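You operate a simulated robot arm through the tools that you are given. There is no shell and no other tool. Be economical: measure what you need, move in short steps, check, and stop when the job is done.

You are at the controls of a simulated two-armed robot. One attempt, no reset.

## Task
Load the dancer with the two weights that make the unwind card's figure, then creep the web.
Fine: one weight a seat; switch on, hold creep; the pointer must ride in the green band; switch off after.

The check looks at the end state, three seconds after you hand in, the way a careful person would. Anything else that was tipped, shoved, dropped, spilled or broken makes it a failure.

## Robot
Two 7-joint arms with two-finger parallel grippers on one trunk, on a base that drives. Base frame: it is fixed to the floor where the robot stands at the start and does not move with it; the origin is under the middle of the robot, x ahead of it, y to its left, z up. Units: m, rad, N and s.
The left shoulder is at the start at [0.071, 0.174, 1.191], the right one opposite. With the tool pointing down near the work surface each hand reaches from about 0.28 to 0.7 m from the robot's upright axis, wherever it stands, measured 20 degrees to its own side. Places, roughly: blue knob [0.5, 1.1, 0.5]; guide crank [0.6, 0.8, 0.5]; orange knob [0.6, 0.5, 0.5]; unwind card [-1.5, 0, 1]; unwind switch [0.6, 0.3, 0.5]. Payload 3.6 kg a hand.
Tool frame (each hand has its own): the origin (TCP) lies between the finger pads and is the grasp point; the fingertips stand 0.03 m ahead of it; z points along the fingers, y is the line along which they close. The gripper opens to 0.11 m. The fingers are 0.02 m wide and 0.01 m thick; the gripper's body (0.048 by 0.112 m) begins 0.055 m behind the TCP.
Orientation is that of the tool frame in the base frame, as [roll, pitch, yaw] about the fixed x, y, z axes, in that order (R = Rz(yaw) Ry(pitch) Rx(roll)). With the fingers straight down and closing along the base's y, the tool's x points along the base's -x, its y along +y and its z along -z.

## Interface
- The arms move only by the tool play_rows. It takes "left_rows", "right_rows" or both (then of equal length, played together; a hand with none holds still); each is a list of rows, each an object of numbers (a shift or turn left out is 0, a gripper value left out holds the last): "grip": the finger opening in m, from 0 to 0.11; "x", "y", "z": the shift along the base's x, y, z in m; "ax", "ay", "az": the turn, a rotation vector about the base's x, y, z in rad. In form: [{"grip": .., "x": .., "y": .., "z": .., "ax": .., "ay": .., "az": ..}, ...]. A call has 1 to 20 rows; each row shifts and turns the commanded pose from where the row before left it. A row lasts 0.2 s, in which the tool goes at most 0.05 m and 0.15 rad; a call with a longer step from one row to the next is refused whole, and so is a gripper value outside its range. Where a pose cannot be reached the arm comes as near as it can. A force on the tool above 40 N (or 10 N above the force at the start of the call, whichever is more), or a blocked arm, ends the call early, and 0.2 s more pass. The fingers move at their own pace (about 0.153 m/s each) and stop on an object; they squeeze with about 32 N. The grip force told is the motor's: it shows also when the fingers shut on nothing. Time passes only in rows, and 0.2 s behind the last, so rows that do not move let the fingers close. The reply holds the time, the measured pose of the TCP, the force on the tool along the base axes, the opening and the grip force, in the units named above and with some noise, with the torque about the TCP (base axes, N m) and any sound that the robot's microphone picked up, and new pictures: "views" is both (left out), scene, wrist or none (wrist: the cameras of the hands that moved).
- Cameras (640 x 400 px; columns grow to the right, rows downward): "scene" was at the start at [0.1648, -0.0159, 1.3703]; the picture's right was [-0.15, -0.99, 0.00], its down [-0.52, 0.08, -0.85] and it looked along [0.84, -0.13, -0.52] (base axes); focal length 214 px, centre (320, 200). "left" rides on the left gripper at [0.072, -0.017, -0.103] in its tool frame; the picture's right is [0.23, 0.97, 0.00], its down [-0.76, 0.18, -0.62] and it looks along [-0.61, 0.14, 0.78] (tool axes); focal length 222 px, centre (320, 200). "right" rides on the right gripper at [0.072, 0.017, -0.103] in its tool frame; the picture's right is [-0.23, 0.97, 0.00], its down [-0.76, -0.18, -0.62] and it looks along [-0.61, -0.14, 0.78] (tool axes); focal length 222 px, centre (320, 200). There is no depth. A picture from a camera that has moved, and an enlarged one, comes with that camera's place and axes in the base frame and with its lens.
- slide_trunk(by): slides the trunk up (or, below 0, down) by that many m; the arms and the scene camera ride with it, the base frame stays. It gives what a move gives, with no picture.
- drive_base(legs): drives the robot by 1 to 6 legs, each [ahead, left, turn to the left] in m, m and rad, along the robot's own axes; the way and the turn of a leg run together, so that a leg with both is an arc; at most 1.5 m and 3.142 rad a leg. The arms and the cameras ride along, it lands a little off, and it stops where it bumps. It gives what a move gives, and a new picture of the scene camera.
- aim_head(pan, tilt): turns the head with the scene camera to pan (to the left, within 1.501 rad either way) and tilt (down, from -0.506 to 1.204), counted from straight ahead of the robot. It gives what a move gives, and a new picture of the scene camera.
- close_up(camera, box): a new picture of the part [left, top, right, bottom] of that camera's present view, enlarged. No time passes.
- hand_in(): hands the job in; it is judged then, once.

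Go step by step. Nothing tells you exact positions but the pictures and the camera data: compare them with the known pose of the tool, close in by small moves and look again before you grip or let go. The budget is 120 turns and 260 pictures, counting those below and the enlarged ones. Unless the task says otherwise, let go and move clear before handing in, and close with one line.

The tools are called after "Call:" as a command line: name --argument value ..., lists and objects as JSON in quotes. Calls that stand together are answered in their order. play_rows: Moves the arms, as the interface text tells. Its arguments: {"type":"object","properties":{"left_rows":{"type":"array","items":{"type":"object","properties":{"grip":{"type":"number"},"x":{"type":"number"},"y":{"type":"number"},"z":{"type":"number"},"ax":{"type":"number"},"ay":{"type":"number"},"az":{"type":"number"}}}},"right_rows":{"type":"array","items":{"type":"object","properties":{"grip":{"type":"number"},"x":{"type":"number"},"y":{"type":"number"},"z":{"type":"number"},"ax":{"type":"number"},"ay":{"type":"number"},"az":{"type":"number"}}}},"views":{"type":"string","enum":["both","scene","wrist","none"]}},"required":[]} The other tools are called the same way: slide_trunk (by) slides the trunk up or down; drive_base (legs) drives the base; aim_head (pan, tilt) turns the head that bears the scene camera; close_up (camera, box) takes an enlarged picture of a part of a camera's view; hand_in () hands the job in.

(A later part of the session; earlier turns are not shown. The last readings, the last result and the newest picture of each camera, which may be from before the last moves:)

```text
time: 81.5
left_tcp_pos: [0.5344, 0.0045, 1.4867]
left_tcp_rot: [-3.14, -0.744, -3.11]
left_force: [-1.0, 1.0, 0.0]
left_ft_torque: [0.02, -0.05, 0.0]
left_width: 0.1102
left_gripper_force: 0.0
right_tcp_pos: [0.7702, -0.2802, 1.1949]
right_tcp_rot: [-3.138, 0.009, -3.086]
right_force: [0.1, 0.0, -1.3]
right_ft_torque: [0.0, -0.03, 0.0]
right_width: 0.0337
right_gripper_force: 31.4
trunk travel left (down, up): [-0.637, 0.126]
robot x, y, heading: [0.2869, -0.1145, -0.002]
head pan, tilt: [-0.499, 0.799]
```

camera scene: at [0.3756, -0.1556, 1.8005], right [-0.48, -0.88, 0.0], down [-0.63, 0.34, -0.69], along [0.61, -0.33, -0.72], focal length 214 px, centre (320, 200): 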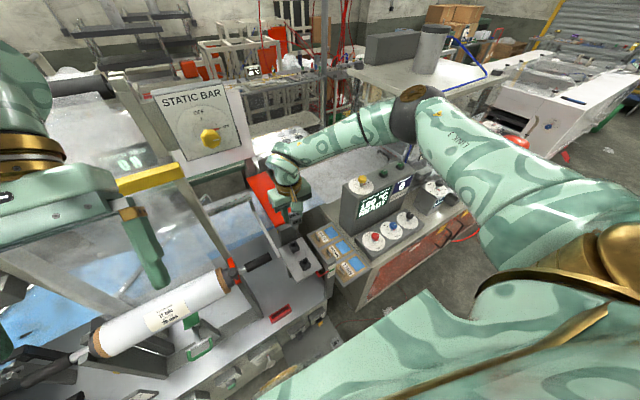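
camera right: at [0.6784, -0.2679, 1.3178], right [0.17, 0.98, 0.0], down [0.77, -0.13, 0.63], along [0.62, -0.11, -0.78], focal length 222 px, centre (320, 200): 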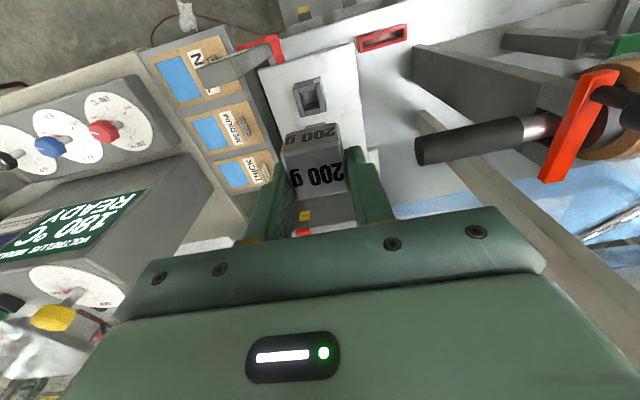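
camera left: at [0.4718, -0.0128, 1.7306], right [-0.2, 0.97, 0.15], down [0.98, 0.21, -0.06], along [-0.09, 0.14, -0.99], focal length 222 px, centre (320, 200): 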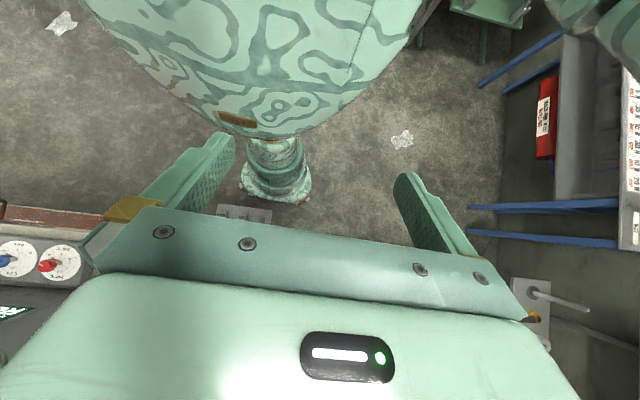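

The drive was blocked after 0.085 m (already at 0.285). I move the left hand back from the frame and check shelf and surroundings.

Call:
play_rows --left_rows '[{"x": -0.04}, {"x": -0.04, "ay": -0.15}, {"x": -0.04, "ay": -0.15}, {"x": -0.02, "ay": -0.15}, {"ay": -0.15}, {"ay": -0.1}, {}]' --views "none"

Call:
aim_head --pan -0.4 --tilt 0.95

Call:
close_up --camera "right" --box '[200, 0, 440, 240]'

```text
time: 82.2
left_tcp_pos: [0.4491, 0.0038, 1.4879]
left_tcp_rot: [-3.127, -0.544, -3.094]
left_force: [9.2, 7.9, 1.6]
left_ft_torque: [0.09, -0.15, 0.38]
left_width: 0.1059
left_gripper_force: 0.0
right_tcp_pos: [0.7721, -0.2822, 1.1942]
right_tcp_rot: [-3.139, 0.007, -3.086]
right_force: [0.4, 0.0, -1.7]
right_ft_torque: [0.0, -0.03, 0.02]
right_width: 0.0337
right_gripper_force: 32.2
trunk travel left (down, up): [-0.637, 0.126]
robot x, y, heading: [0.2855, -0.1126, 0.0]
head pan, tilt: [-0.499, 0.799]
stopped in row 3 (left hand): the force on the tool passed its limit at 70 N (the readings are from after the stop); the commanded pose is now the measured one
```

```text
time: 82.9
left_tcp_pos: [0.4516, 0.0042, 1.4882]
left_tcp_rot: [-3.126, -0.544, -3.094]
left_force: [16.8, 8.9, 4.2]
left_ft_torque: [-0.07, -0.22, 0.91]
left_width: 0.106
left_gripper_force: 0.0
right_tcp_pos: [0.7722, -0.2809, 1.1941]
right_tcp_rot: [-3.137, 0.008, -3.086]
right_force: [0.1, 0.1, -1.8]
right_ft_torque: [-0.01, -0.05, 0.0]
right_width: 0.0339
right_gripper_force: 31.9
trunk travel left (down, up): [-0.637, 0.126]
robot x, y, heading: [0.284, -0.113, 0.002]
head pan, tilt: [-0.4, 0.949]
camera scene: at [0.3633, -0.1453, 1.6698], right [-0.39, -0.92, 0.0], down [-0.75, 0.32, -0.58], along [0.54, -0.23, -0.81], focal length 214 px, centre (320, 200)
```

scene: 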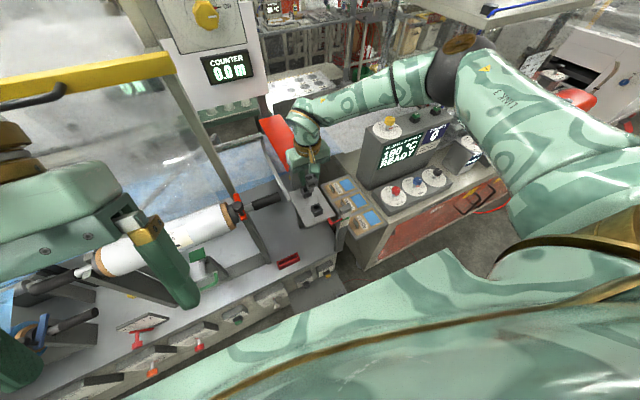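

```text
1.67 times, centred on (320, 120) of right
camera zoom: at [0.6981, -0.2676, 1.2973], right [0.17, 0.98, 0.0], down [0.77, -0.13, 0.63], along [0.62, -0.11, -0.78], focal length 370 px, centre (320, 333)
```

zoom: 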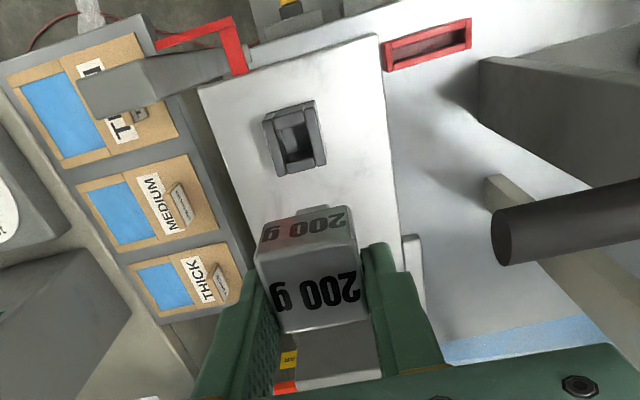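

The left fingertips touched my own chest (tilted backwards). I ease forward and untilt the left hand.

Call:
play_rows --left_rows '[{"x": 0.02, "z": 0.01}, {"x": 0.02, "ay": -0.15}, {"ay": -0.15}, {"ay": -0.15}, {"ay": -0.1}, {}]' --views "none"

Call:
aim_head --pan -0.5 --tilt 0.8

```text
time: 84.3
left_tcp_pos: [0.4898, 0.0047, 1.499]
left_tcp_rot: [-3.104, 0.005, -3.102]
left_force: [0.9, -0.2, 1.2]
left_ft_torque: [0.03, 0.01, -0.04]
left_width: 0.11
left_gripper_force: 0.1
right_tcp_pos: [0.7714, -0.2819, 1.1937]
right_tcp_rot: [-3.139, 0.007, -3.085]
right_force: [0.2, -1.1, -2.4]
right_ft_torque: [-0.02, -0.04, 0.0]
right_width: 0.0337
right_gripper_force: 32.3
trunk travel left (down, up): [-0.637, 0.126]
robot x, y, heading: [0.2806, -0.1139, -0.001]
head pan, tilt: [-0.4, 0.949]
```

```text
time: 85.0
left_tcp_pos: [0.4896, 0.0037, 1.4984]
left_tcp_rot: [-3.103, 0.002, -3.102]
left_force: [0.1, -0.2, 1.1]
left_ft_torque: [0.01, 0.04, 0.03]
left_width: 0.1101
left_gripper_force: 0.0
right_tcp_pos: [0.7724, -0.2812, 1.1947]
right_tcp_rot: [-3.14, 0.008, -3.087]
right_force: [0.3, 0.4, -2.5]
right_ft_torque: [-0.02, -0.02, 0.02]
right_width: 0.0335
right_gripper_force: 32.4
trunk travel left (down, up): [-0.637, 0.126]
robot x, y, heading: [0.2827, -0.1123, -0.001]
head pan, tilt: [-0.499, 0.799]
camera scene: at [0.3666, -0.1556, 1.6812], right [-0.48, -0.88, 0.0], down [-0.63, 0.34, -0.7], along [0.61, -0.33, -0.72], focal length 214 px, centre (320, 200)
```

scene: 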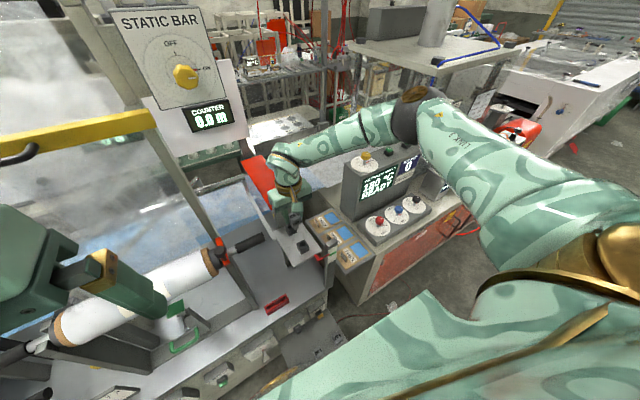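

Call:
close_up --camera "scene" --box '[250, 180, 350, 270]'

Call:
close_up --camera "right" --box '[270, 50, 370, 130]'

```text
4.44 times, centred on (300, 225) of scene
camera zoom: at [0.3666, -0.1556, 1.6812], right [-0.48, -0.88, 0.0], down [-0.63, 0.34, -0.7], along [0.61, -0.33, -0.72], focal length 953 px, centre (409, 89)
```

zoom: 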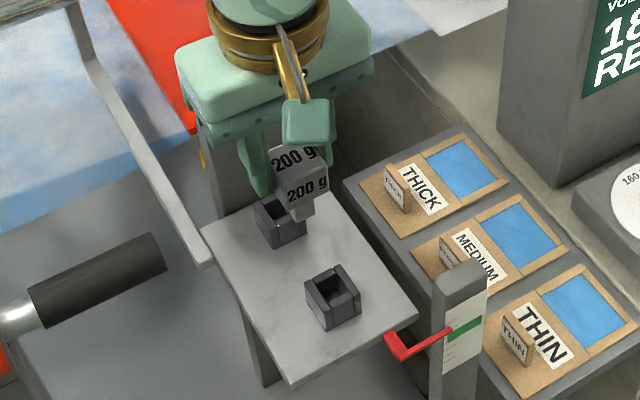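

```text
5.00 times, centred on (320, 90) of right
camera zoom: at [0.6976, -0.2676, 1.2974], right [0.17, 0.98, 0.0], down [0.77, -0.13, 0.63], along [0.62, -0.11, -0.78], focal length 1111 px, centre (320, 750)
```

zoom: 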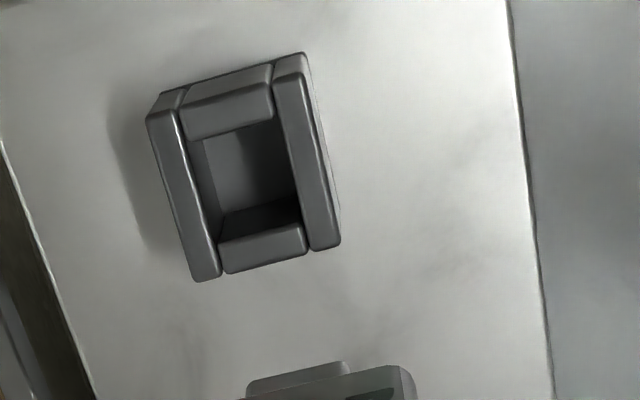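

Cup B is at (0.744,-0.292), cup A at about (0.831,-0.288). I move over A and check.

Call:
play_rows --right_rows '[{"x": 0.02, "y": -0.003}, {"x": 0.02, "y": -0.003, "az": -0.01}, {"x": 0.019}, {}]' --views "wrist"

Call:
close_up --camera "scene" --box '[250, 180, 350, 270]'

Call:
close_up --camera "right" --box '[250, 60, 390, 220]'

```text
time: 86.0
left_tcp_pos: [0.4913, 0.004, 1.4983]
left_tcp_rot: [-3.102, 0.004, -3.102]
left_force: [-0.3, -0.2, -0.2]
left_ft_torque: [0.0, -0.01, 0.02]
left_width: 0.1102
left_gripper_force: 0.2
right_tcp_pos: [0.832, -0.2867, 1.1943]
right_tcp_rot: [-3.138, 0.006, -3.098]
right_force: [-0.4, -0.7, -1.6]
right_ft_torque: [0.0, -0.05, -0.02]
right_width: 0.0337
right_gripper_force: 31.8
trunk travel left (down, up): [-0.637, 0.126]
robot x, y, heading: [0.2816, -0.1186, 0.003]
head pan, tilt: [-0.499, 0.799]
camera right: at [0.7573, -0.2721, 1.297], right [0.18, 0.98, 0.0], down [0.76, -0.14, 0.63], along [0.62, -0.12, -0.78], focal length 222 px, centre (320, 200)
```

right: 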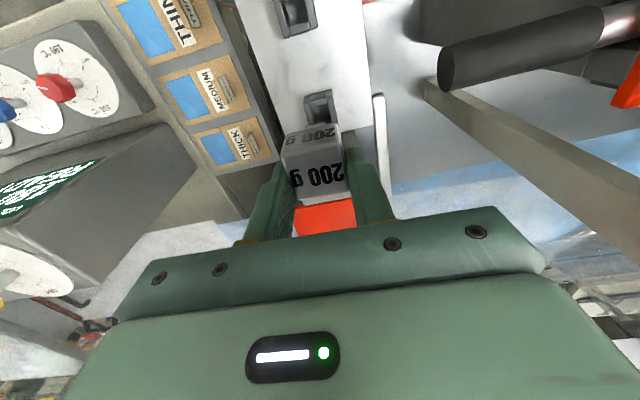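

```text
4.44 times, centred on (300, 225) of scene
camera zoom: at [0.3664, -0.1558, 1.6813], right [-0.48, -0.88, 0.0], down [-0.63, 0.34, -0.7], along [0.61, -0.33, -0.72], focal length 953 px, centre (409, 89)
```

zoom: 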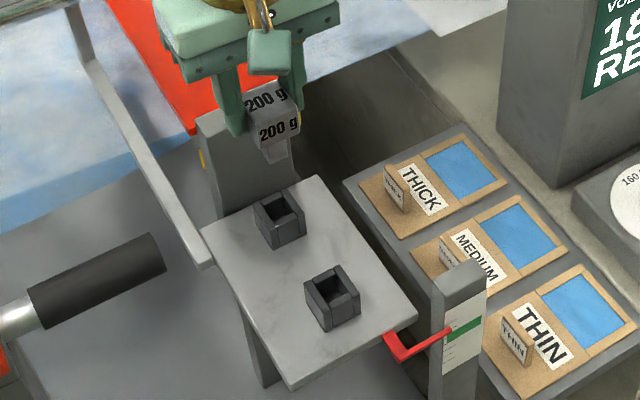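

```text
2.50 times, centred on (320, 140) of right
camera zoom: at [0.7573, -0.2721, 1.297], right [0.18, 0.98, 0.0], down [0.76, -0.14, 0.63], along [0.62, -0.12, -0.78], focal length 555 px, centre (320, 350)
```

zoom: 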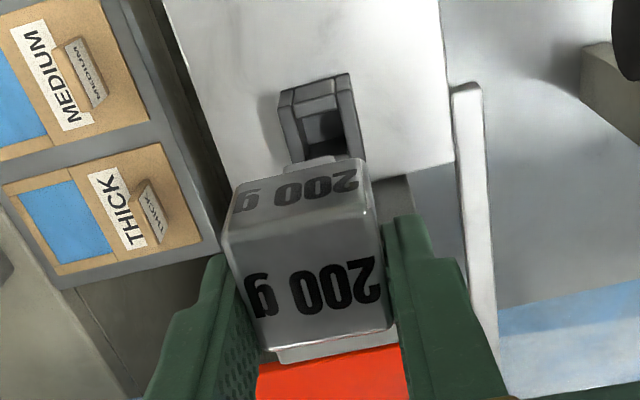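

The hand is right over cup A. I lower to just above the rim and check.

Call:
play_rows --right_rows '[{"z": -0.03}, {"z": -0.03}, {"z": -0.015}, {}]' --views "none"

Call:
close_up --camera "scene" --box '[260, 190, 340, 260]'

Call:
close_up --camera "right" --box '[250, 80, 390, 220]'

```text
time: 87.0
left_tcp_pos: [0.4905, 0.0037, 1.4989]
left_tcp_rot: [-3.103, 0.003, -3.102]
left_force: [-0.5, 0.2, 0.3]
left_ft_torque: [0.02, 0.02, 0.0]
left_width: 0.1101
left_gripper_force: 0.1
right_tcp_pos: [0.8316, -0.2878, 1.1183]
right_tcp_rot: [-3.138, 0.006, -3.096]
right_force: [-0.3, 0.5, -1.5]
right_ft_torque: [-0.02, -0.02, 0.02]
right_width: 0.0337
right_gripper_force: 32.0
trunk travel left (down, up): [-0.637, 0.126]
robot x, y, heading: [0.2822, -0.1145, 0.005]
head pan, tilt: [-0.499, 0.799]
```

```text
5.71 times, centred on (300, 225) of scene
camera zoom: at [0.3666, -0.1556, 1.6813], right [-0.48, -0.88, 0.0], down [-0.63, 0.34, -0.7], along [0.61, -0.33, -0.72], focal length 1226 px, centre (434, 57)
```

zoom: 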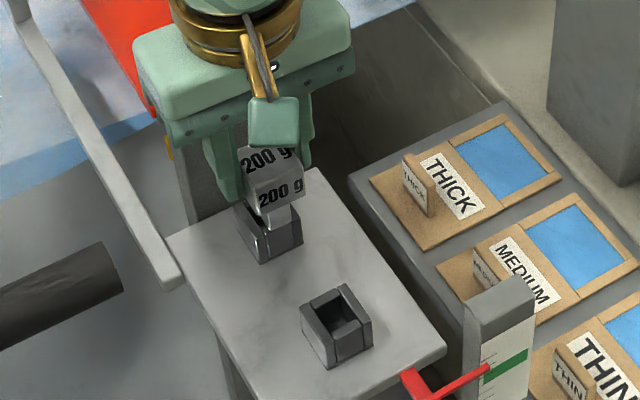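

```text
2.86 times, centred on (320, 150) of right
camera zoom: at [0.7574, -0.2731, 1.2211], right [0.18, 0.98, 0.0], down [0.76, -0.14, 0.63], along [0.62, -0.12, -0.78], focal length 635 px, centre (320, 343)
```

zoom: 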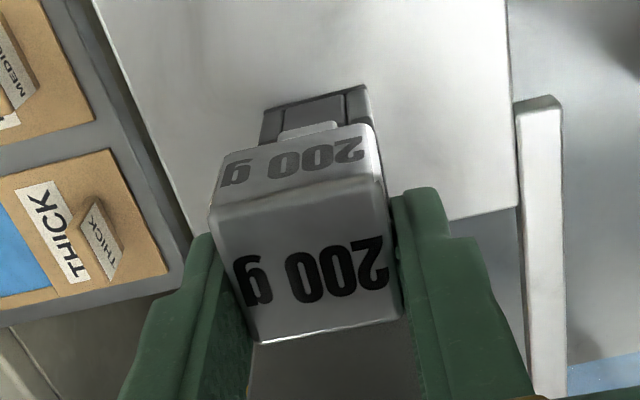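

Alignment is good to a few mm; I shift +3 mm x, +1.5 mm y and go down 1.2 cm gently.

Call:
play_rows --right_rows '[{"x": 0.003, "y": 0.0015}, {"z": -0.006}, {"z": -0.006}, {}]' --views "none"

Call:
close_up --camera "scene" --box '[270, 200, 320, 245]'

Call:
close_up --camera "right" --box '[280, 90, 370, 160]'

```text
time: 88.0
left_tcp_pos: [0.4906, 0.0056, 1.4988]
left_tcp_rot: [-3.101, 0.002, -3.101]
left_force: [-0.7, -0.1, 0.1]
left_ft_torque: [0.04, -0.01, 0.04]
left_width: 0.1101
left_gripper_force: 0.0
right_tcp_pos: [0.8333, -0.2864, 1.1068]
right_tcp_rot: [-3.138, 0.006, -3.095]
right_force: [0.3, -0.4, -0.6]
right_ft_torque: [0.03, -0.02, 0.0]
right_width: 0.0336
right_gripper_force: 31.5
trunk travel left (down, up): [-0.637, 0.126]
robot x, y, heading: [0.2835, -0.1151, 0.003]
head pan, tilt: [-0.499, 0.799]
```

```text
8.89 times, centred on (295, 222) of scene
camera zoom: at [0.3665, -0.1556, 1.6813], right [-0.48, -0.88, 0.0], down [-0.63, 0.34, -0.7], along [0.61, -0.33, -0.72], focal length 1906 px, centre (542, 0)
```

zoom: 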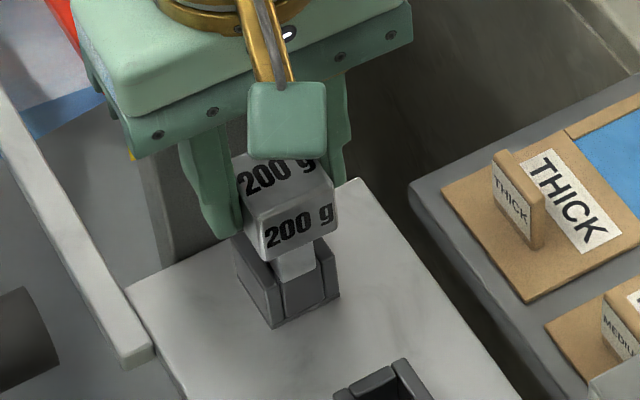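

```text
5.71 times, centred on (325, 125) of right
camera zoom: at [0.7599, -0.2714, 1.2104], right [0.18, 0.98, 0.0], down [0.76, -0.14, 0.63], along [0.62, -0.12, -0.78], focal length 1269 px, centre (291, 629)
```

zoom: 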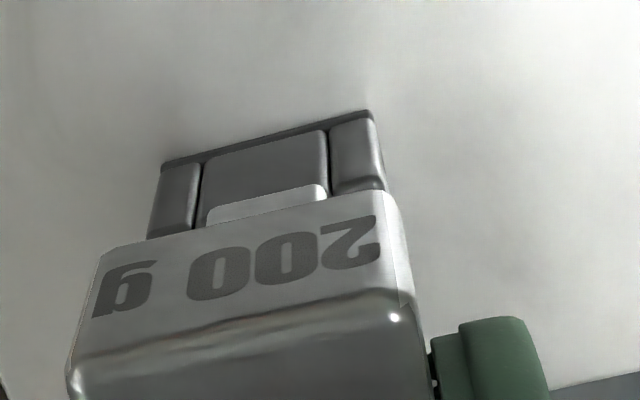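

Call:
close_up --camera "scene" --box '[284, 216, 302, 230]'

```text
16.00 times, centred on (293, 223) of scene
camera zoom: at [0.3665, -0.1556, 1.6813], right [-0.48, -0.88, 0.0], down [-0.63, 0.34, -0.7], along [0.61, -0.33, -0.72], focal length 3432 px, centre (752, -168)
```

zoom: 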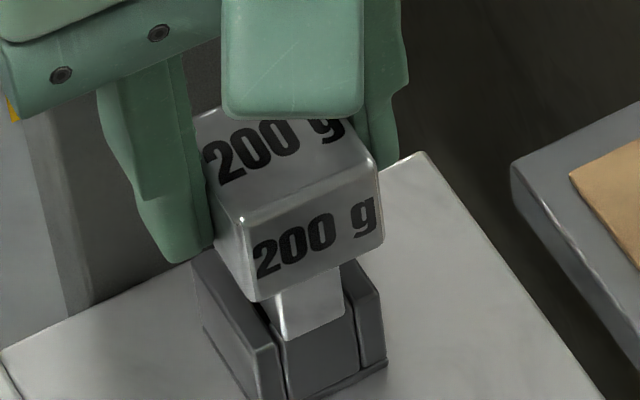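

The stem's front edge is still over the cup's front wall: it must go about 10 mm further in x. I rise 4 mm, shift and look again.

Call:
play_rows --right_rows '[{"z": 0.005}, {"x": 0.0105, "y": 0.0005}, {}]' --views "none"

Call:
close_up --camera "scene" --box '[284, 216, 302, 230]'

Call:
close_up --camera "right" --box '[280, 80, 370, 150]'

```text
time: 88.8
left_tcp_pos: [0.491, 0.0043, 1.4982]
left_tcp_rot: [-3.104, 0.003, -3.103]
left_force: [0.2, 0.2, -0.2]
left_ft_torque: [-0.02, 0.01, 0.0]
left_width: 0.1098
left_gripper_force: 0.0
right_tcp_pos: [0.8343, -0.2856, 1.1124]
right_tcp_rot: [-3.137, 0.008, -3.098]
right_force: [-0.4, -0.5, -1.7]
right_ft_torque: [0.05, -0.02, 0.01]
right_width: 0.0336
right_gripper_force: 31.7
right hand out of reach, approached as far as the arm can: row 2
trunk travel left (down, up): [-0.637, 0.126]
robot x, y, heading: [0.2807, -0.1146, -0.003]
head pan, tilt: [-0.499, 0.799]
```

```text
16.00 times, centred on (293, 223) of scene
camera zoom: at [0.3666, -0.1556, 1.6813], right [-0.48, -0.88, 0.0], down [-0.63, 0.34, -0.7], along [0.61, -0.33, -0.72], focal length 3432 px, centre (752, -168)
```

zoom: 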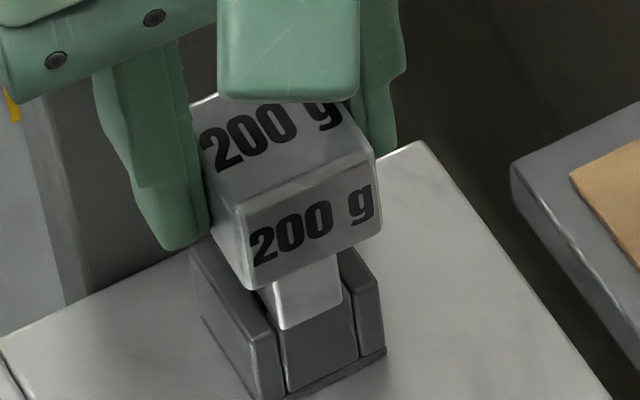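

```text
5.71 times, centred on (325, 115) of right
camera zoom: at [0.7596, -0.271, 1.2155], right [0.18, 0.98, 0.0], down [0.76, -0.14, 0.63], along [0.62, -0.12, -0.78], focal length 1269 px, centre (291, 686)
```

zoom: 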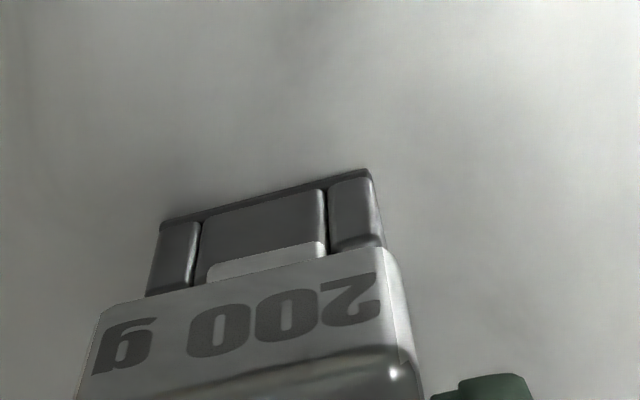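

I'm at the reach limit by 1 cm. Turning the base ~0.15 rad left brings the right shoulder forward, and a slightly lower trunk helps too. I first lift and pull the hand clear.

Call:
play_rows --right_rows '[{"z": 0.04}, {"z": 0.04}, {"z": 0.04, "x": -0.02}, {"z": 0.04, "x": -0.03}, {"z": 0.04, "x": -0.03}, {"z": 0.03, "x": -0.04}, {"x": -0.04}, {}]' --views "none"

Call:
slide_trunk --by -0.1

Call:
drive_base --legs '[[0, 0, 0.17]]'

```text
time: 90.6
left_tcp_pos: [0.4909, 0.0059, 1.4973]
left_tcp_rot: [-3.103, 0.004, -3.101]
left_force: [1.0, -0.5, 0.2]
left_ft_torque: [-0.04, -0.01, -0.01]
left_width: 0.1101
left_gripper_force: 0.0
right_tcp_pos: [0.6759, -0.2843, 1.3431]
right_tcp_rot: [-3.137, 0.008, -3.096]
right_force: [0.4, 0.1, -2.2]
right_ft_torque: [-0.01, 0.04, 0.01]
right_width: 0.0339
right_gripper_force: 32.2
trunk travel left (down, up): [-0.637, 0.126]
robot x, y, heading: [0.287, -0.1149, 0.002]
head pan, tilt: [-0.499, 0.799]
```

```text
time: 91.9
left_tcp_pos: [0.4905, 0.0046, 1.3976]
left_tcp_rot: [-3.102, 0.003, -3.1]
left_force: [0.3, -0.4, -0.1]
left_ft_torque: [0.02, -0.01, 0.01]
left_width: 0.1099
left_gripper_force: 0.0
right_tcp_pos: [0.6738, -0.286, 1.2421]
right_tcp_rot: [-3.138, 0.008, -3.097]
right_force: [0.6, 0.2, -2.0]
right_ft_torque: [-0.02, -0.05, 0.03]
right_width: 0.0337
right_gripper_force: 32.2
trunk travel left (down, up): [-0.537, 0.226]
robot x, y, heading: [0.2858, -0.1102, 0.005]
head pan, tilt: [-0.499, 0.799]
```

```text
time: 93.0
left_tcp_pos: [0.4658, 0.0374, 1.3973]
left_tcp_rot: [-3.103, 0.004, -2.933]
left_force: [0.0, 0.5, 0.5]
left_ft_torque: [0.01, -0.01, 0.01]
left_width: 0.11
left_gripper_force: 0.2
right_tcp_pos: [0.6972, -0.217, 1.2428]
right_tcp_rot: [-3.138, 0.008, -2.925]
right_force: [-0.6, 0.6, -3.0]
right_ft_torque: [-0.06, 0.0, 0.01]
right_width: 0.0337
right_gripper_force: 32.1
trunk travel left (down, up): [-0.537, 0.226]
robot x, y, heading: [0.2857, -0.1132, 0.17]
head pan, tilt: [-0.499, 0.799]
camera scene: at [0.3781, -0.1397, 1.581], right [-0.32, -0.95, 0.0], down [-0.68, 0.23, -0.7], along [0.66, -0.22, -0.72], focal length 214 px, centre (320, 200)
```

scene: 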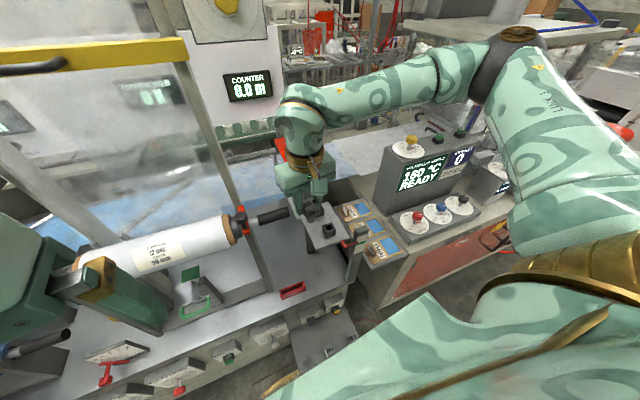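

Call:
play_rows --right_rows '[{"y": -0.035, "az": -0.086}, {"y": -0.034, "az": -0.085}, {"x": 0.04}, {"x": 0.04}, {"x": 0.04}, {"x": 0.027}, {"z": -0.04}, {"z": -0.04}, {"z": -0.03}, {}]' --views "none"

Call:
close_up --camera "scene" --box '[290, 180, 350, 250]'

Call:
close_up --camera "right" --box '[270, 70, 380, 160]'

```text
time: 95.2
left_tcp_pos: [0.4664, 0.0369, 1.3983]
left_tcp_rot: [-3.104, 0.003, -2.931]
left_force: [0.3, 0.2, 0.2]
left_ft_torque: [0.02, 0.01, 0.04]
left_width: 0.1102
left_gripper_force: 0.1
right_tcp_pos: [0.8447, -0.2855, 1.1315]
right_tcp_rot: [-3.137, 0.007, -3.097]
right_force: [0.2, 0.4, -2.5]
right_ft_torque: [0.0, -0.02, -0.01]
right_width: 0.0338
right_gripper_force: 31.9
trunk travel left (down, up): [-0.537, 0.226]
robot x, y, heading: [0.2817, -0.1142, 0.174]
head pan, tilt: [-0.499, 0.799]
```

```text
5.71 times, centred on (320, 215) of scene
camera zoom: at [0.3778, -0.1401, 1.581], right [-0.32, -0.95, 0.0], down [-0.68, 0.23, -0.7], along [0.66, -0.22, -0.72], focal length 1226 px, centre (320, 114)
```

zoom: 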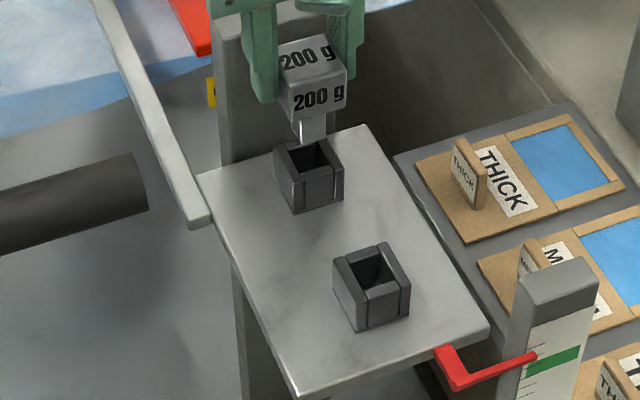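

```text
4.44 times, centred on (325, 115) of right
camera zoom: at [0.7701, -0.2719, 1.2342], right [0.18, 0.98, 0.0], down [0.76, -0.14, 0.63], along [0.62, -0.12, -0.78], focal length 987 px, centre (298, 578)
```

zoom: 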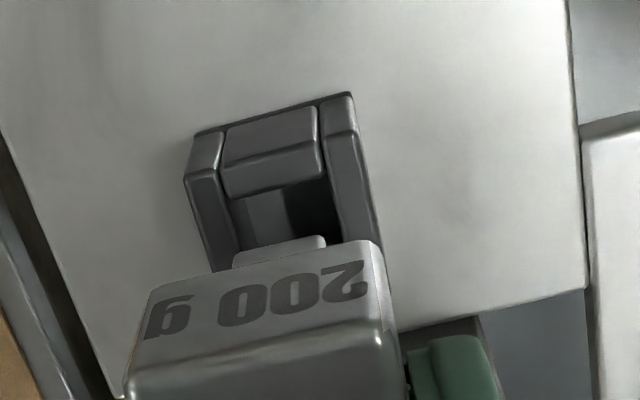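

Call:
play_rows --right_rows '[{"z": -0.01, "y": 0.001}, {"z": -0.008}, {}]' --views "none"

Call:
close_up --camera "scene" --box '[308, 190, 332, 218]'

Call:
close_up --camera "right" --box '[280, 70, 370, 140]'

```text
time: 96.0
left_tcp_pos: [0.4683, 0.0372, 1.3979]
left_tcp_rot: [-3.103, 0.003, -2.932]
left_force: [1.1, 0.2, 0.8]
left_ft_torque: [-0.01, 0.0, 0.0]
left_width: 0.1101
left_gripper_force: 0.0
right_tcp_pos: [0.8445, -0.2856, 1.114]
right_tcp_rot: [-3.137, 0.008, -3.097]
right_force: [-0.9, 0.3, -2.2]
right_ft_torque: [-0.01, -0.01, -0.05]
right_width: 0.0336
right_gripper_force: 32.2
trunk travel left (down, up): [-0.537, 0.226]
robot x, y, heading: [0.2826, -0.1167, 0.168]
head pan, tilt: [-0.499, 0.799]
```

```text
14.29 times, centred on (320, 204) of scene
camera zoom: at [0.3782, -0.1399, 1.581], right [-0.32, -0.95, 0.0], down [-0.68, 0.23, -0.7], along [0.66, -0.22, -0.72], focal length 3064 px, centre (320, 143)
```

zoom: 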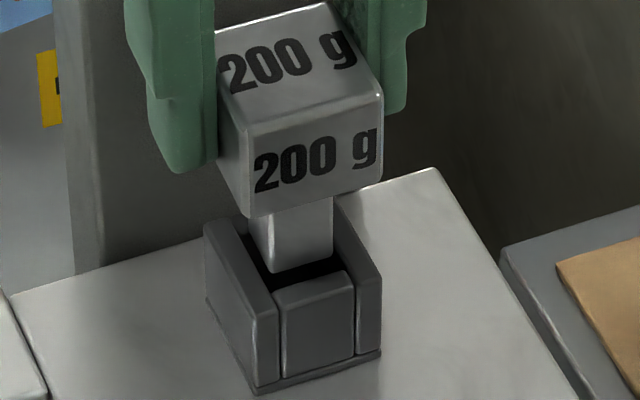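

```text
5.71 times, centred on (325, 105) of right
camera zoom: at [0.7695, -0.2709, 1.217], right [0.18, 0.98, 0.0], down [0.76, -0.14, 0.63], along [0.62, -0.12, -0.78], focal length 1269 px, centre (291, 743)
```

zoom: 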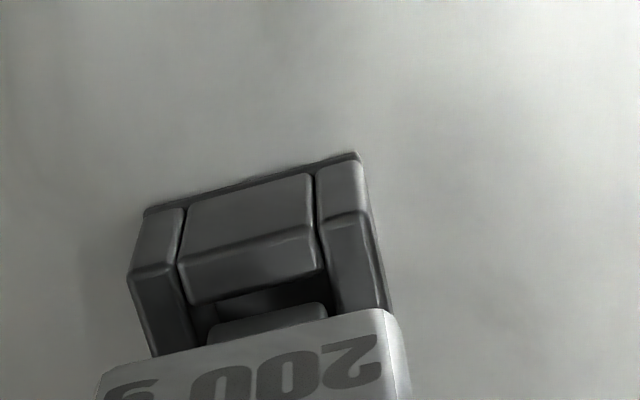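

Both views show the stem just over the hole, about 1 mm too far left. I correct and lower gently.

Call:
play_rows --right_rows '[{"y": -0.0012}, {"z": -0.005}, {"z": -0.005}, {"z": -0.004}, {}]' --views "none"

Call:
close_up --camera "scene" --box '[308, 190, 332, 218]'

Call:
close_up --camera "right" --box '[280, 70, 370, 140]'

```text
time: 97.2
left_tcp_pos: [0.4675, 0.0379, 1.3981]
left_tcp_rot: [-3.103, 0.002, -2.932]
left_force: [-0.6, 0.0, 0.2]
left_ft_torque: [-0.01, 0.03, 0.03]
left_width: 0.1096
left_gripper_force: 0.1
right_tcp_pos: [0.8431, -0.2877, 1.1005]
right_tcp_rot: [-3.137, 0.008, -3.097]
right_force: [-0.2, 0.4, -2.3]
right_ft_torque: [-0.03, -0.02, 0.0]
right_width: 0.0338
right_gripper_force: 32.6
trunk travel left (down, up): [-0.537, 0.226]
robot x, y, heading: [0.2816, -0.1168, 0.173]
head pan, tilt: [-0.499, 0.799]
```

```text
14.29 times, centred on (320, 204) of scene
camera zoom: at [0.3782, -0.1399, 1.581], right [-0.32, -0.95, 0.0], down [-0.68, 0.23, -0.7], along [0.66, -0.22, -0.72], focal length 3064 px, centre (320, 143)
```

zoom: 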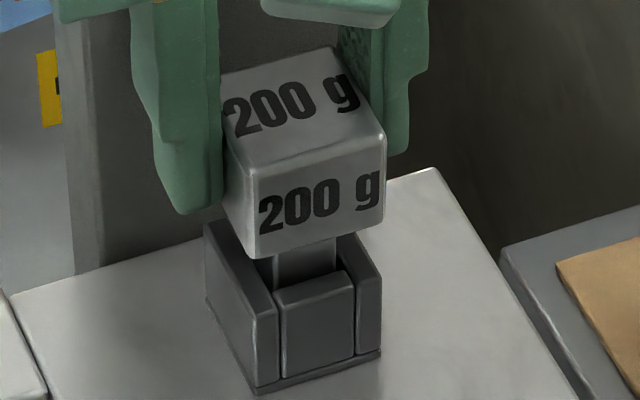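

```text
5.71 times, centred on (325, 105) of right
camera zoom: at [0.7696, -0.2718, 1.2031], right [0.18, 0.98, 0.0], down [0.76, -0.14, 0.63], along [0.62, -0.12, -0.78], focal length 1269 px, centre (291, 743)
```

zoom: 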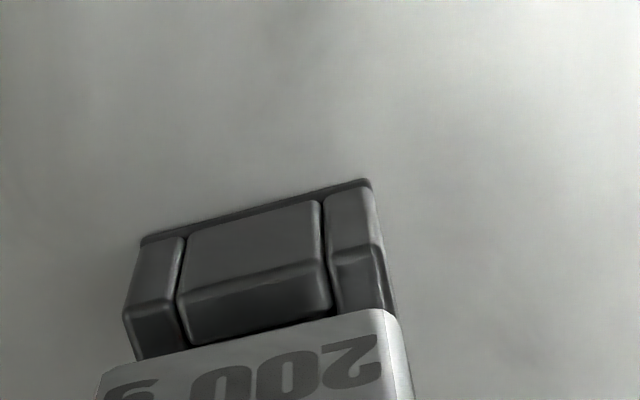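

The stem is in the cup with no force. I keep lowering until it seats.

Call:
play_rows --right_rows '[{"z": -0.005}, {"z": -0.004}, {"z": -0.003}, {}]' --views "none"

Call:
close_up --camera "scene" --box '[308, 190, 332, 218]'

```text
time: 98.2
left_tcp_pos: [0.4679, 0.0377, 1.3997]
left_tcp_rot: [-3.103, 0.003, -2.933]
left_force: [0.5, -0.1, 0.4]
left_ft_torque: [-0.01, 0.0, -0.01]
left_width: 0.1098
left_gripper_force: 0.0
right_tcp_pos: [0.8435, -0.2864, 1.088]
right_tcp_rot: [-3.139, 0.007, -3.097]
right_force: [0.3, -0.8, -1.6]
right_ft_torque: [-0.04, -0.03, 0.01]
right_width: 0.0334
right_gripper_force: 31.9
trunk travel left (down, up): [-0.537, 0.226]
robot x, y, heading: [0.2828, -0.116, 0.172]
head pan, tilt: [-0.499, 0.799]
```

```text
14.29 times, centred on (320, 204) of scene
camera zoom: at [0.3782, -0.14, 1.581], right [-0.32, -0.95, 0.0], down [-0.68, 0.23, -0.7], along [0.66, -0.22, -0.72], focal length 3064 px, centre (320, 143)
```

zoom: 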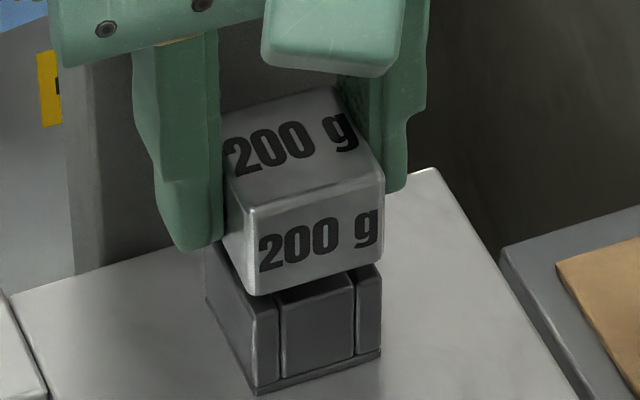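

Call:
play_rows --right_rows '[{"z": -0.002}, {"z": -0.002}, {"z": -0.001}, {}]' --views "none"

```text
time: 99.2
left_tcp_pos: [0.4671, 0.0383, 1.3977]
left_tcp_rot: [-3.104, 0.004, -2.932]
left_force: [0.7, -0.8, 0.2]
left_ft_torque: [0.02, 0.03, -0.01]
left_width: 0.1097
left_gripper_force: 0.1
right_tcp_pos: [0.8439, -0.2865, 1.0838]
right_tcp_rot: [-3.138, 0.007, -3.096]
right_force: [0.5, 0.3, -0.2]
right_ft_torque: [0.02, 0.0, 0.02]
right_width: 0.0334
right_gripper_force: 31.9
trunk travel left (down, up): [-0.537, 0.226]
robot x, y, heading: [0.2793, -0.1119, 0.172]
head pan, tilt: [-0.499, 0.799]
```

The weight's load is now off the hand: it is seated. I open narrowly and rise straight up.

Call:
play_rows --right_rows '[{"grip": 0.05}, {}, {"z": 0.02}, {"z": 0.03}, {"z": 0.04}, {"z": 0.04}, {"z": 0.04}, {}]' --views "wrist"

Call:
close_up --camera "scene" --box '[280, 170, 370, 250]'

```text
time: 101.0
left_tcp_pos: [0.4674, 0.038, 1.3979]
left_tcp_rot: [-3.103, 0.005, -2.931]
left_force: [-0.3, 0.6, -0.7]
left_ft_torque: [0.03, 0.0, -0.02]
left_width: 0.11
left_gripper_force: 0.2
right_tcp_pos: [0.8448, -0.2859, 1.2544]
right_tcp_rot: [-3.139, 0.007, -3.096]
right_force: [0.3, -1.1, 0.9]
right_ft_torque: [0.03, 0.01, 0.03]
right_width: 0.05
right_gripper_force: 0.0
trunk travel left (down, up): [-0.537, 0.226]
robot x, y, heading: [0.2829, -0.1182, 0.177]
head pan, tilt: [-0.499, 0.799]
camera right: at [0.7702, -0.2713, 1.3574], right [0.18, 0.98, 0.0], down [0.76, -0.14, 0.63], along [0.62, -0.12, -0.78], focal length 222 px, centre (320, 200)
```

right: 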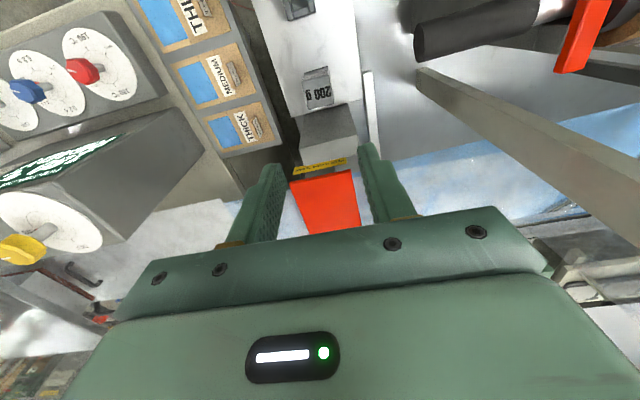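

```text
5.00 times, centred on (325, 210) of scene
camera zoom: at [0.3784, -0.1401, 1.5809], right [-0.32, -0.95, 0.0], down [-0.68, 0.23, -0.7], along [0.66, -0.22, -0.72], focal length 1072 px, centre (295, 150)
```

zoom: 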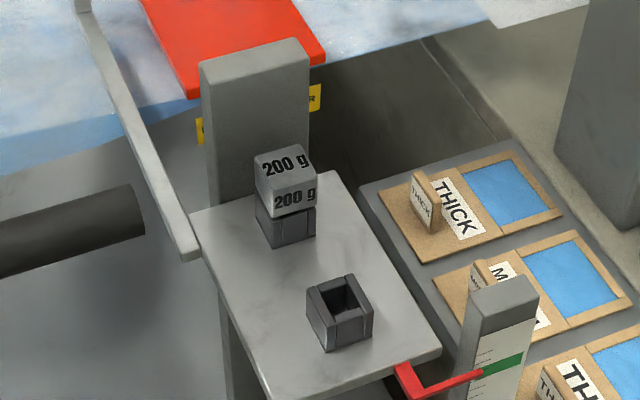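

The 200 g weight sits properly in the far seat. Now I retract, drive back to where I picked before, and lower the trunk for the 500 g.

Call:
play_rows --right_rows '[{"x": -0.04}, {"x": -0.045}, {"x": -0.045}, {"x": -0.045}, {"x": -0.045}, {"x": -0.03}, {}]' --views "none"

Call:
drive_base --legs '[[-0.15, 0, 0], [0, 0, -0.172], [-0.16, 0.06, 0]]'

Call:
slide_trunk --by -0.25

Call:
slide_trunk --by -0.25

Call:
aim_head --pan -0.4 --tilt 0.8

```text
time: 102.6
left_tcp_pos: [0.4668, 0.0383, 1.3978]
left_tcp_rot: [-3.103, 0.004, -2.932]
left_force: [-0.1, 0.4, 0.2]
left_ft_torque: [0.01, 0.0, -0.01]
left_width: 0.1099
left_gripper_force: 0.0
right_tcp_pos: [0.5933, -0.2863, 1.2551]
right_tcp_rot: [-3.138, 0.007, -3.1]
right_force: [-1.0, 0.0, 1.1]
right_ft_torque: [-0.03, 0.03, 0.03]
right_width: 0.0502
right_gripper_force: 0.1
trunk travel left (down, up): [-0.537, 0.226]
robot x, y, heading: [0.281, -0.1146, 0.174]
head pan, tilt: [-0.499, 0.799]
```

```text
time: 105.7
left_tcp_pos: [0.1816, 0.0395, 1.3986]
left_tcp_rot: [-3.104, 0.003, -3.099]
left_force: [1.1, -0.8, -0.5]
left_ft_torque: [-0.01, -0.02, 0.0]
left_width: 0.1098
left_gripper_force: 0.2
right_tcp_pos: [0.251, -0.3014, 1.2542]
right_tcp_rot: [-3.139, 0.008, 3.018]
right_force: [-0.3, 0.5, 0.2]
right_ft_torque: [0.05, -0.01, -0.01]
right_width: 0.05
right_gripper_force: 0.1
trunk travel left (down, up): [-0.537, 0.226]
robot x, y, heading: [-0.0234, -0.0799, 0.004]
head pan, tilt: [-0.499, 0.799]
camera scene: at [0.0637, -0.1218, 1.581], right [-0.48, -0.88, 0.0], down [-0.63, 0.34, -0.7], along [0.61, -0.33, -0.72], focal length 214 px, centre (320, 200)
```

scene: 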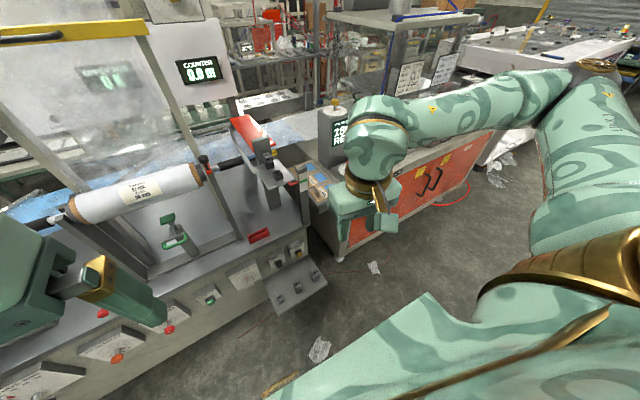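

```text
time: 108.3
left_tcp_pos: [0.1819, 0.0383, 1.1484]
left_tcp_rot: [-3.107, -0.004, -3.1]
left_force: [-0.2, 0.3, -0.9]
left_ft_torque: [0.01, 0.01, 0.0]
left_width: 0.1099
left_gripper_force: 0.1
right_tcp_pos: [0.2718, -0.302, 0.975]
right_tcp_rot: [-3.12, -0.113, 3.017]
right_force: [-0.1, 0.2, 0.8]
right_ft_torque: [0.03, -0.03, -0.01]
right_width: 0.0502
right_gripper_force: 0.0
trunk travel left (down, up): [-0.287, 0.476]
robot x, y, heading: [-0.0269, -0.0791, 0.007]
head pan, tilt: [-0.499, 0.799]
```

```text
time: 110.9
left_tcp_pos: [0.2769, 0.0386, 0.8527]
left_tcp_rot: [-3.117, -0.321, -3.1]
left_force: [-0.8, 0.0, 0.2]
left_ft_torque: [-0.01, -0.01, 0.0]
left_width: 0.1098
left_gripper_force: 0.2
right_tcp_pos: [0.3073, -0.3019, 0.659]
right_tcp_rot: [-3.077, -0.431, 3.006]
right_force: [0.2, 0.6, -0.5]
right_ft_torque: [0.01, -0.01, -0.02]
right_width: 0.0503
right_gripper_force: 0.0
trunk travel left (down, up): [-0.037, 0.726]
robot x, y, heading: [-0.0247, -0.0799, 0.005]
head pan, tilt: [-0.499, 0.799]
```

```text
time: 111.6
left_tcp_pos: [0.2768, 0.0372, 0.8539]
left_tcp_rot: [-3.119, -0.321, -3.097]
left_force: [0.1, -0.7, -0.2]
left_ft_torque: [-0.01, -0.03, 0.0]
left_width: 0.11
left_gripper_force: 0.1
right_tcp_pos: [0.3076, -0.3005, 0.6595]
right_tcp_rot: [-3.077, -0.434, 3.005]
right_force: [0.2, -0.8, -0.2]
right_ft_torque: [0.0, -0.06, 0.0]
right_width: 0.0499
right_gripper_force: 0.0
trunk travel left (down, up): [-0.037, 0.726]
robot x, y, heading: [-0.0212, -0.0791, 0.005]
head pan, tilt: [-0.4, 0.799]
camera scene: at [0.2742, -0.1136, 1.0642], right [-0.39, -0.92, 0.0], down [-0.66, 0.28, -0.7], along [0.64, -0.27, -0.72], focal length 214 px, centre (320, 200)
```

scene: 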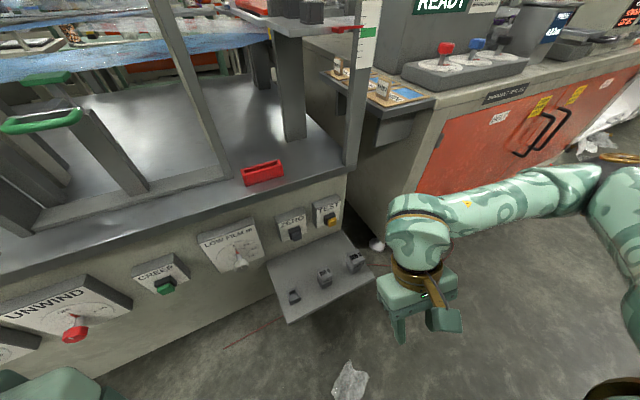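

The trunk's lean tilted the hands. I straighten the right hand and bring it over the 500 g block.

Call:
play_rows --right_rows '[{"ay": -0.11, "az": 0.035, "z": 0.01, "x": 0.03}, {"ay": -0.11, "az": 0.035, "x": 0.03}, {"ay": -0.11, "az": 0.035, "x": 0.035, "y": -0.01}, {"ay": -0.1, "az": 0.035, "x": 0.035, "y": -0.01}, {"x": 0.04, "y": -0.01}, {"x": 0.04, "y": -0.01}, {"x": 0.03, "y": -0.01, "grip": 0.07}, {}]' --views "wrist"

Call:
close_up --camera "scene" --box '[260, 210, 420, 330]'

```text
time: 113.4
left_tcp_pos: [0.2771, 0.037, 0.8543]
left_tcp_rot: [-3.118, -0.324, -3.098]
left_force: [0.2, 0.0, 0.0]
left_ft_torque: [-0.01, 0.0, -0.02]
left_width: 0.11
left_gripper_force: 0.1
right_tcp_pos: [0.5457, -0.353, 0.6708]
right_tcp_rot: [-3.106, -0.004, -3.131]
right_force: [1.3, -0.8, 0.5]
right_ft_torque: [0.04, -0.02, 0.01]
right_width: 0.0701
right_gripper_force: 0.0
trunk travel left (down, up): [-0.037, 0.726]
robot x, y, heading: [-0.0246, -0.0837, 0.003]
head pan, tilt: [-0.4, 0.799]
camera right: at [0.474, -0.332, 0.7735], right [0.22, 0.98, -0.04], down [0.77, -0.15, 0.63], along [0.61, -0.16, -0.78], focal length 222 px, centre (320, 200)
```

right: 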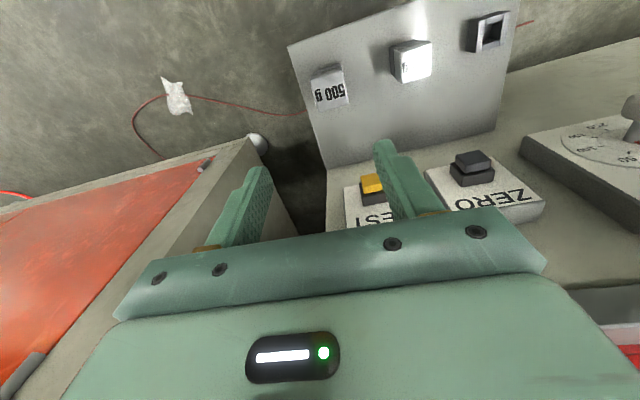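

```text
3.33 times, centred on (340, 270) of scene
camera zoom: at [0.2743, -0.1136, 1.0642], right [-0.39, -0.92, 0.0], down [-0.66, 0.28, -0.7], along [0.64, -0.27, -0.72], focal length 715 px, centre (253, -33)
```

zoom: 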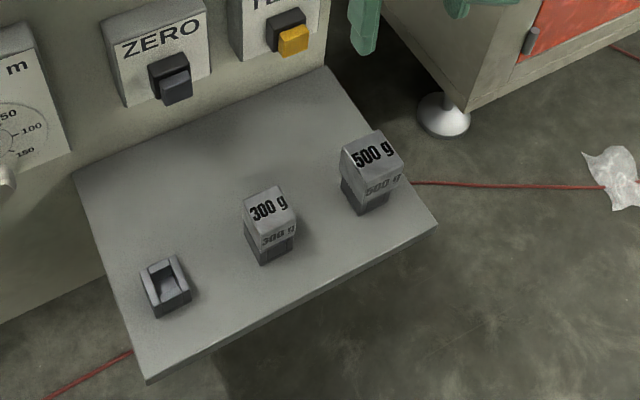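

Call:
play_rows --right_rows '[{"ax": 0.035, "x": 0.004, "y": 0.003, "z": -0.04}, {"z": -0.04, "x": 0.004, "y": 0.003}, {"z": -0.04}, {"z": -0.03}, {}]' --views "wrist"

Call:
close_up --camera "right" --box '[230, 60, 410, 230]'

Call:
close_up --camera "scene" --box '[310, 210, 390, 290]'

```text
time: 114.6
left_tcp_pos: [0.2768, 0.0376, 0.8523]
left_tcp_rot: [-3.119, -0.322, -3.098]
left_force: [-0.9, -0.4, 0.3]
left_ft_torque: [-0.04, -0.04, 0.01]
left_width: 0.1099
left_gripper_force: 0.0
right_tcp_pos: [0.5556, -0.3449, 0.5201]
right_tcp_rot: [-3.14, -0.003, -3.128]
right_force: [0.5, -1.0, 0.1]
right_ft_torque: [-0.04, 0.02, 0.02]
right_width: 0.0698
right_gripper_force: 0.1
trunk travel left (down, up): [-0.037, 0.726]
robot x, y, heading: [-0.0252, -0.0818, 0.004]
head pan, tilt: [-0.4, 0.799]
camera right: at [0.482, -0.3281, 0.624], right [0.22, 0.98, 0.0], down [0.77, -0.17, 0.62], along [0.61, -0.14, -0.78], focal length 222 px, centre (320, 200)
```

right: 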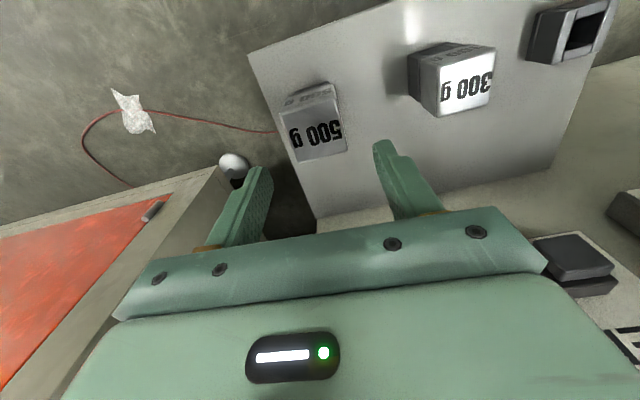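

```text
2.35 times, centred on (320, 145) of right
camera zoom: at [0.482, -0.3281, 0.624], right [0.22, 0.98, 0.0], down [0.77, -0.17, 0.62], along [0.61, -0.14, -0.78], focal length 523 px, centre (320, 329)
```

zoom: 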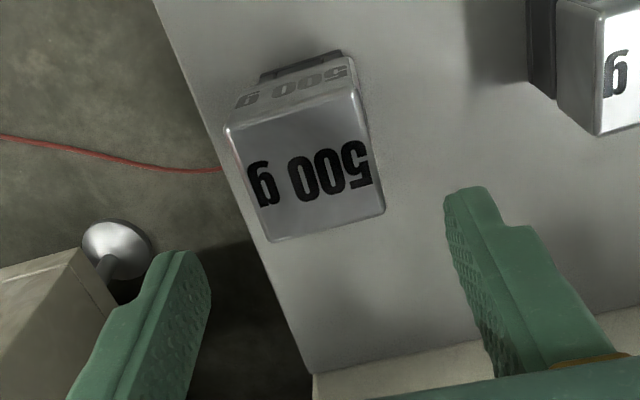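

```text
5.00 times, centred on (350, 250) of scene
camera zoom: at [0.2742, -0.1136, 1.0642], right [-0.39, -0.92, 0.0], down [-0.66, 0.28, -0.7], along [0.64, -0.27, -0.72], focal length 1072 px, centre (170, -50)
```

zoom: 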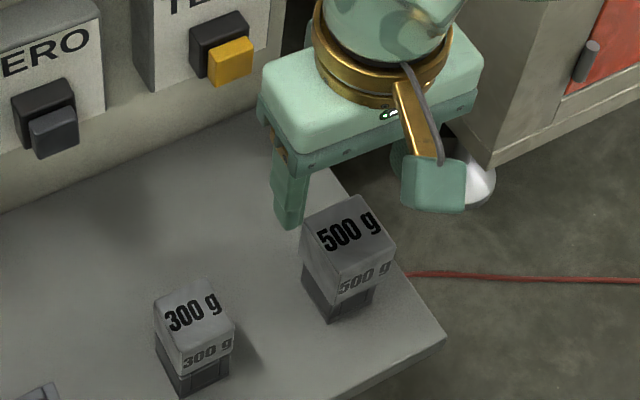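

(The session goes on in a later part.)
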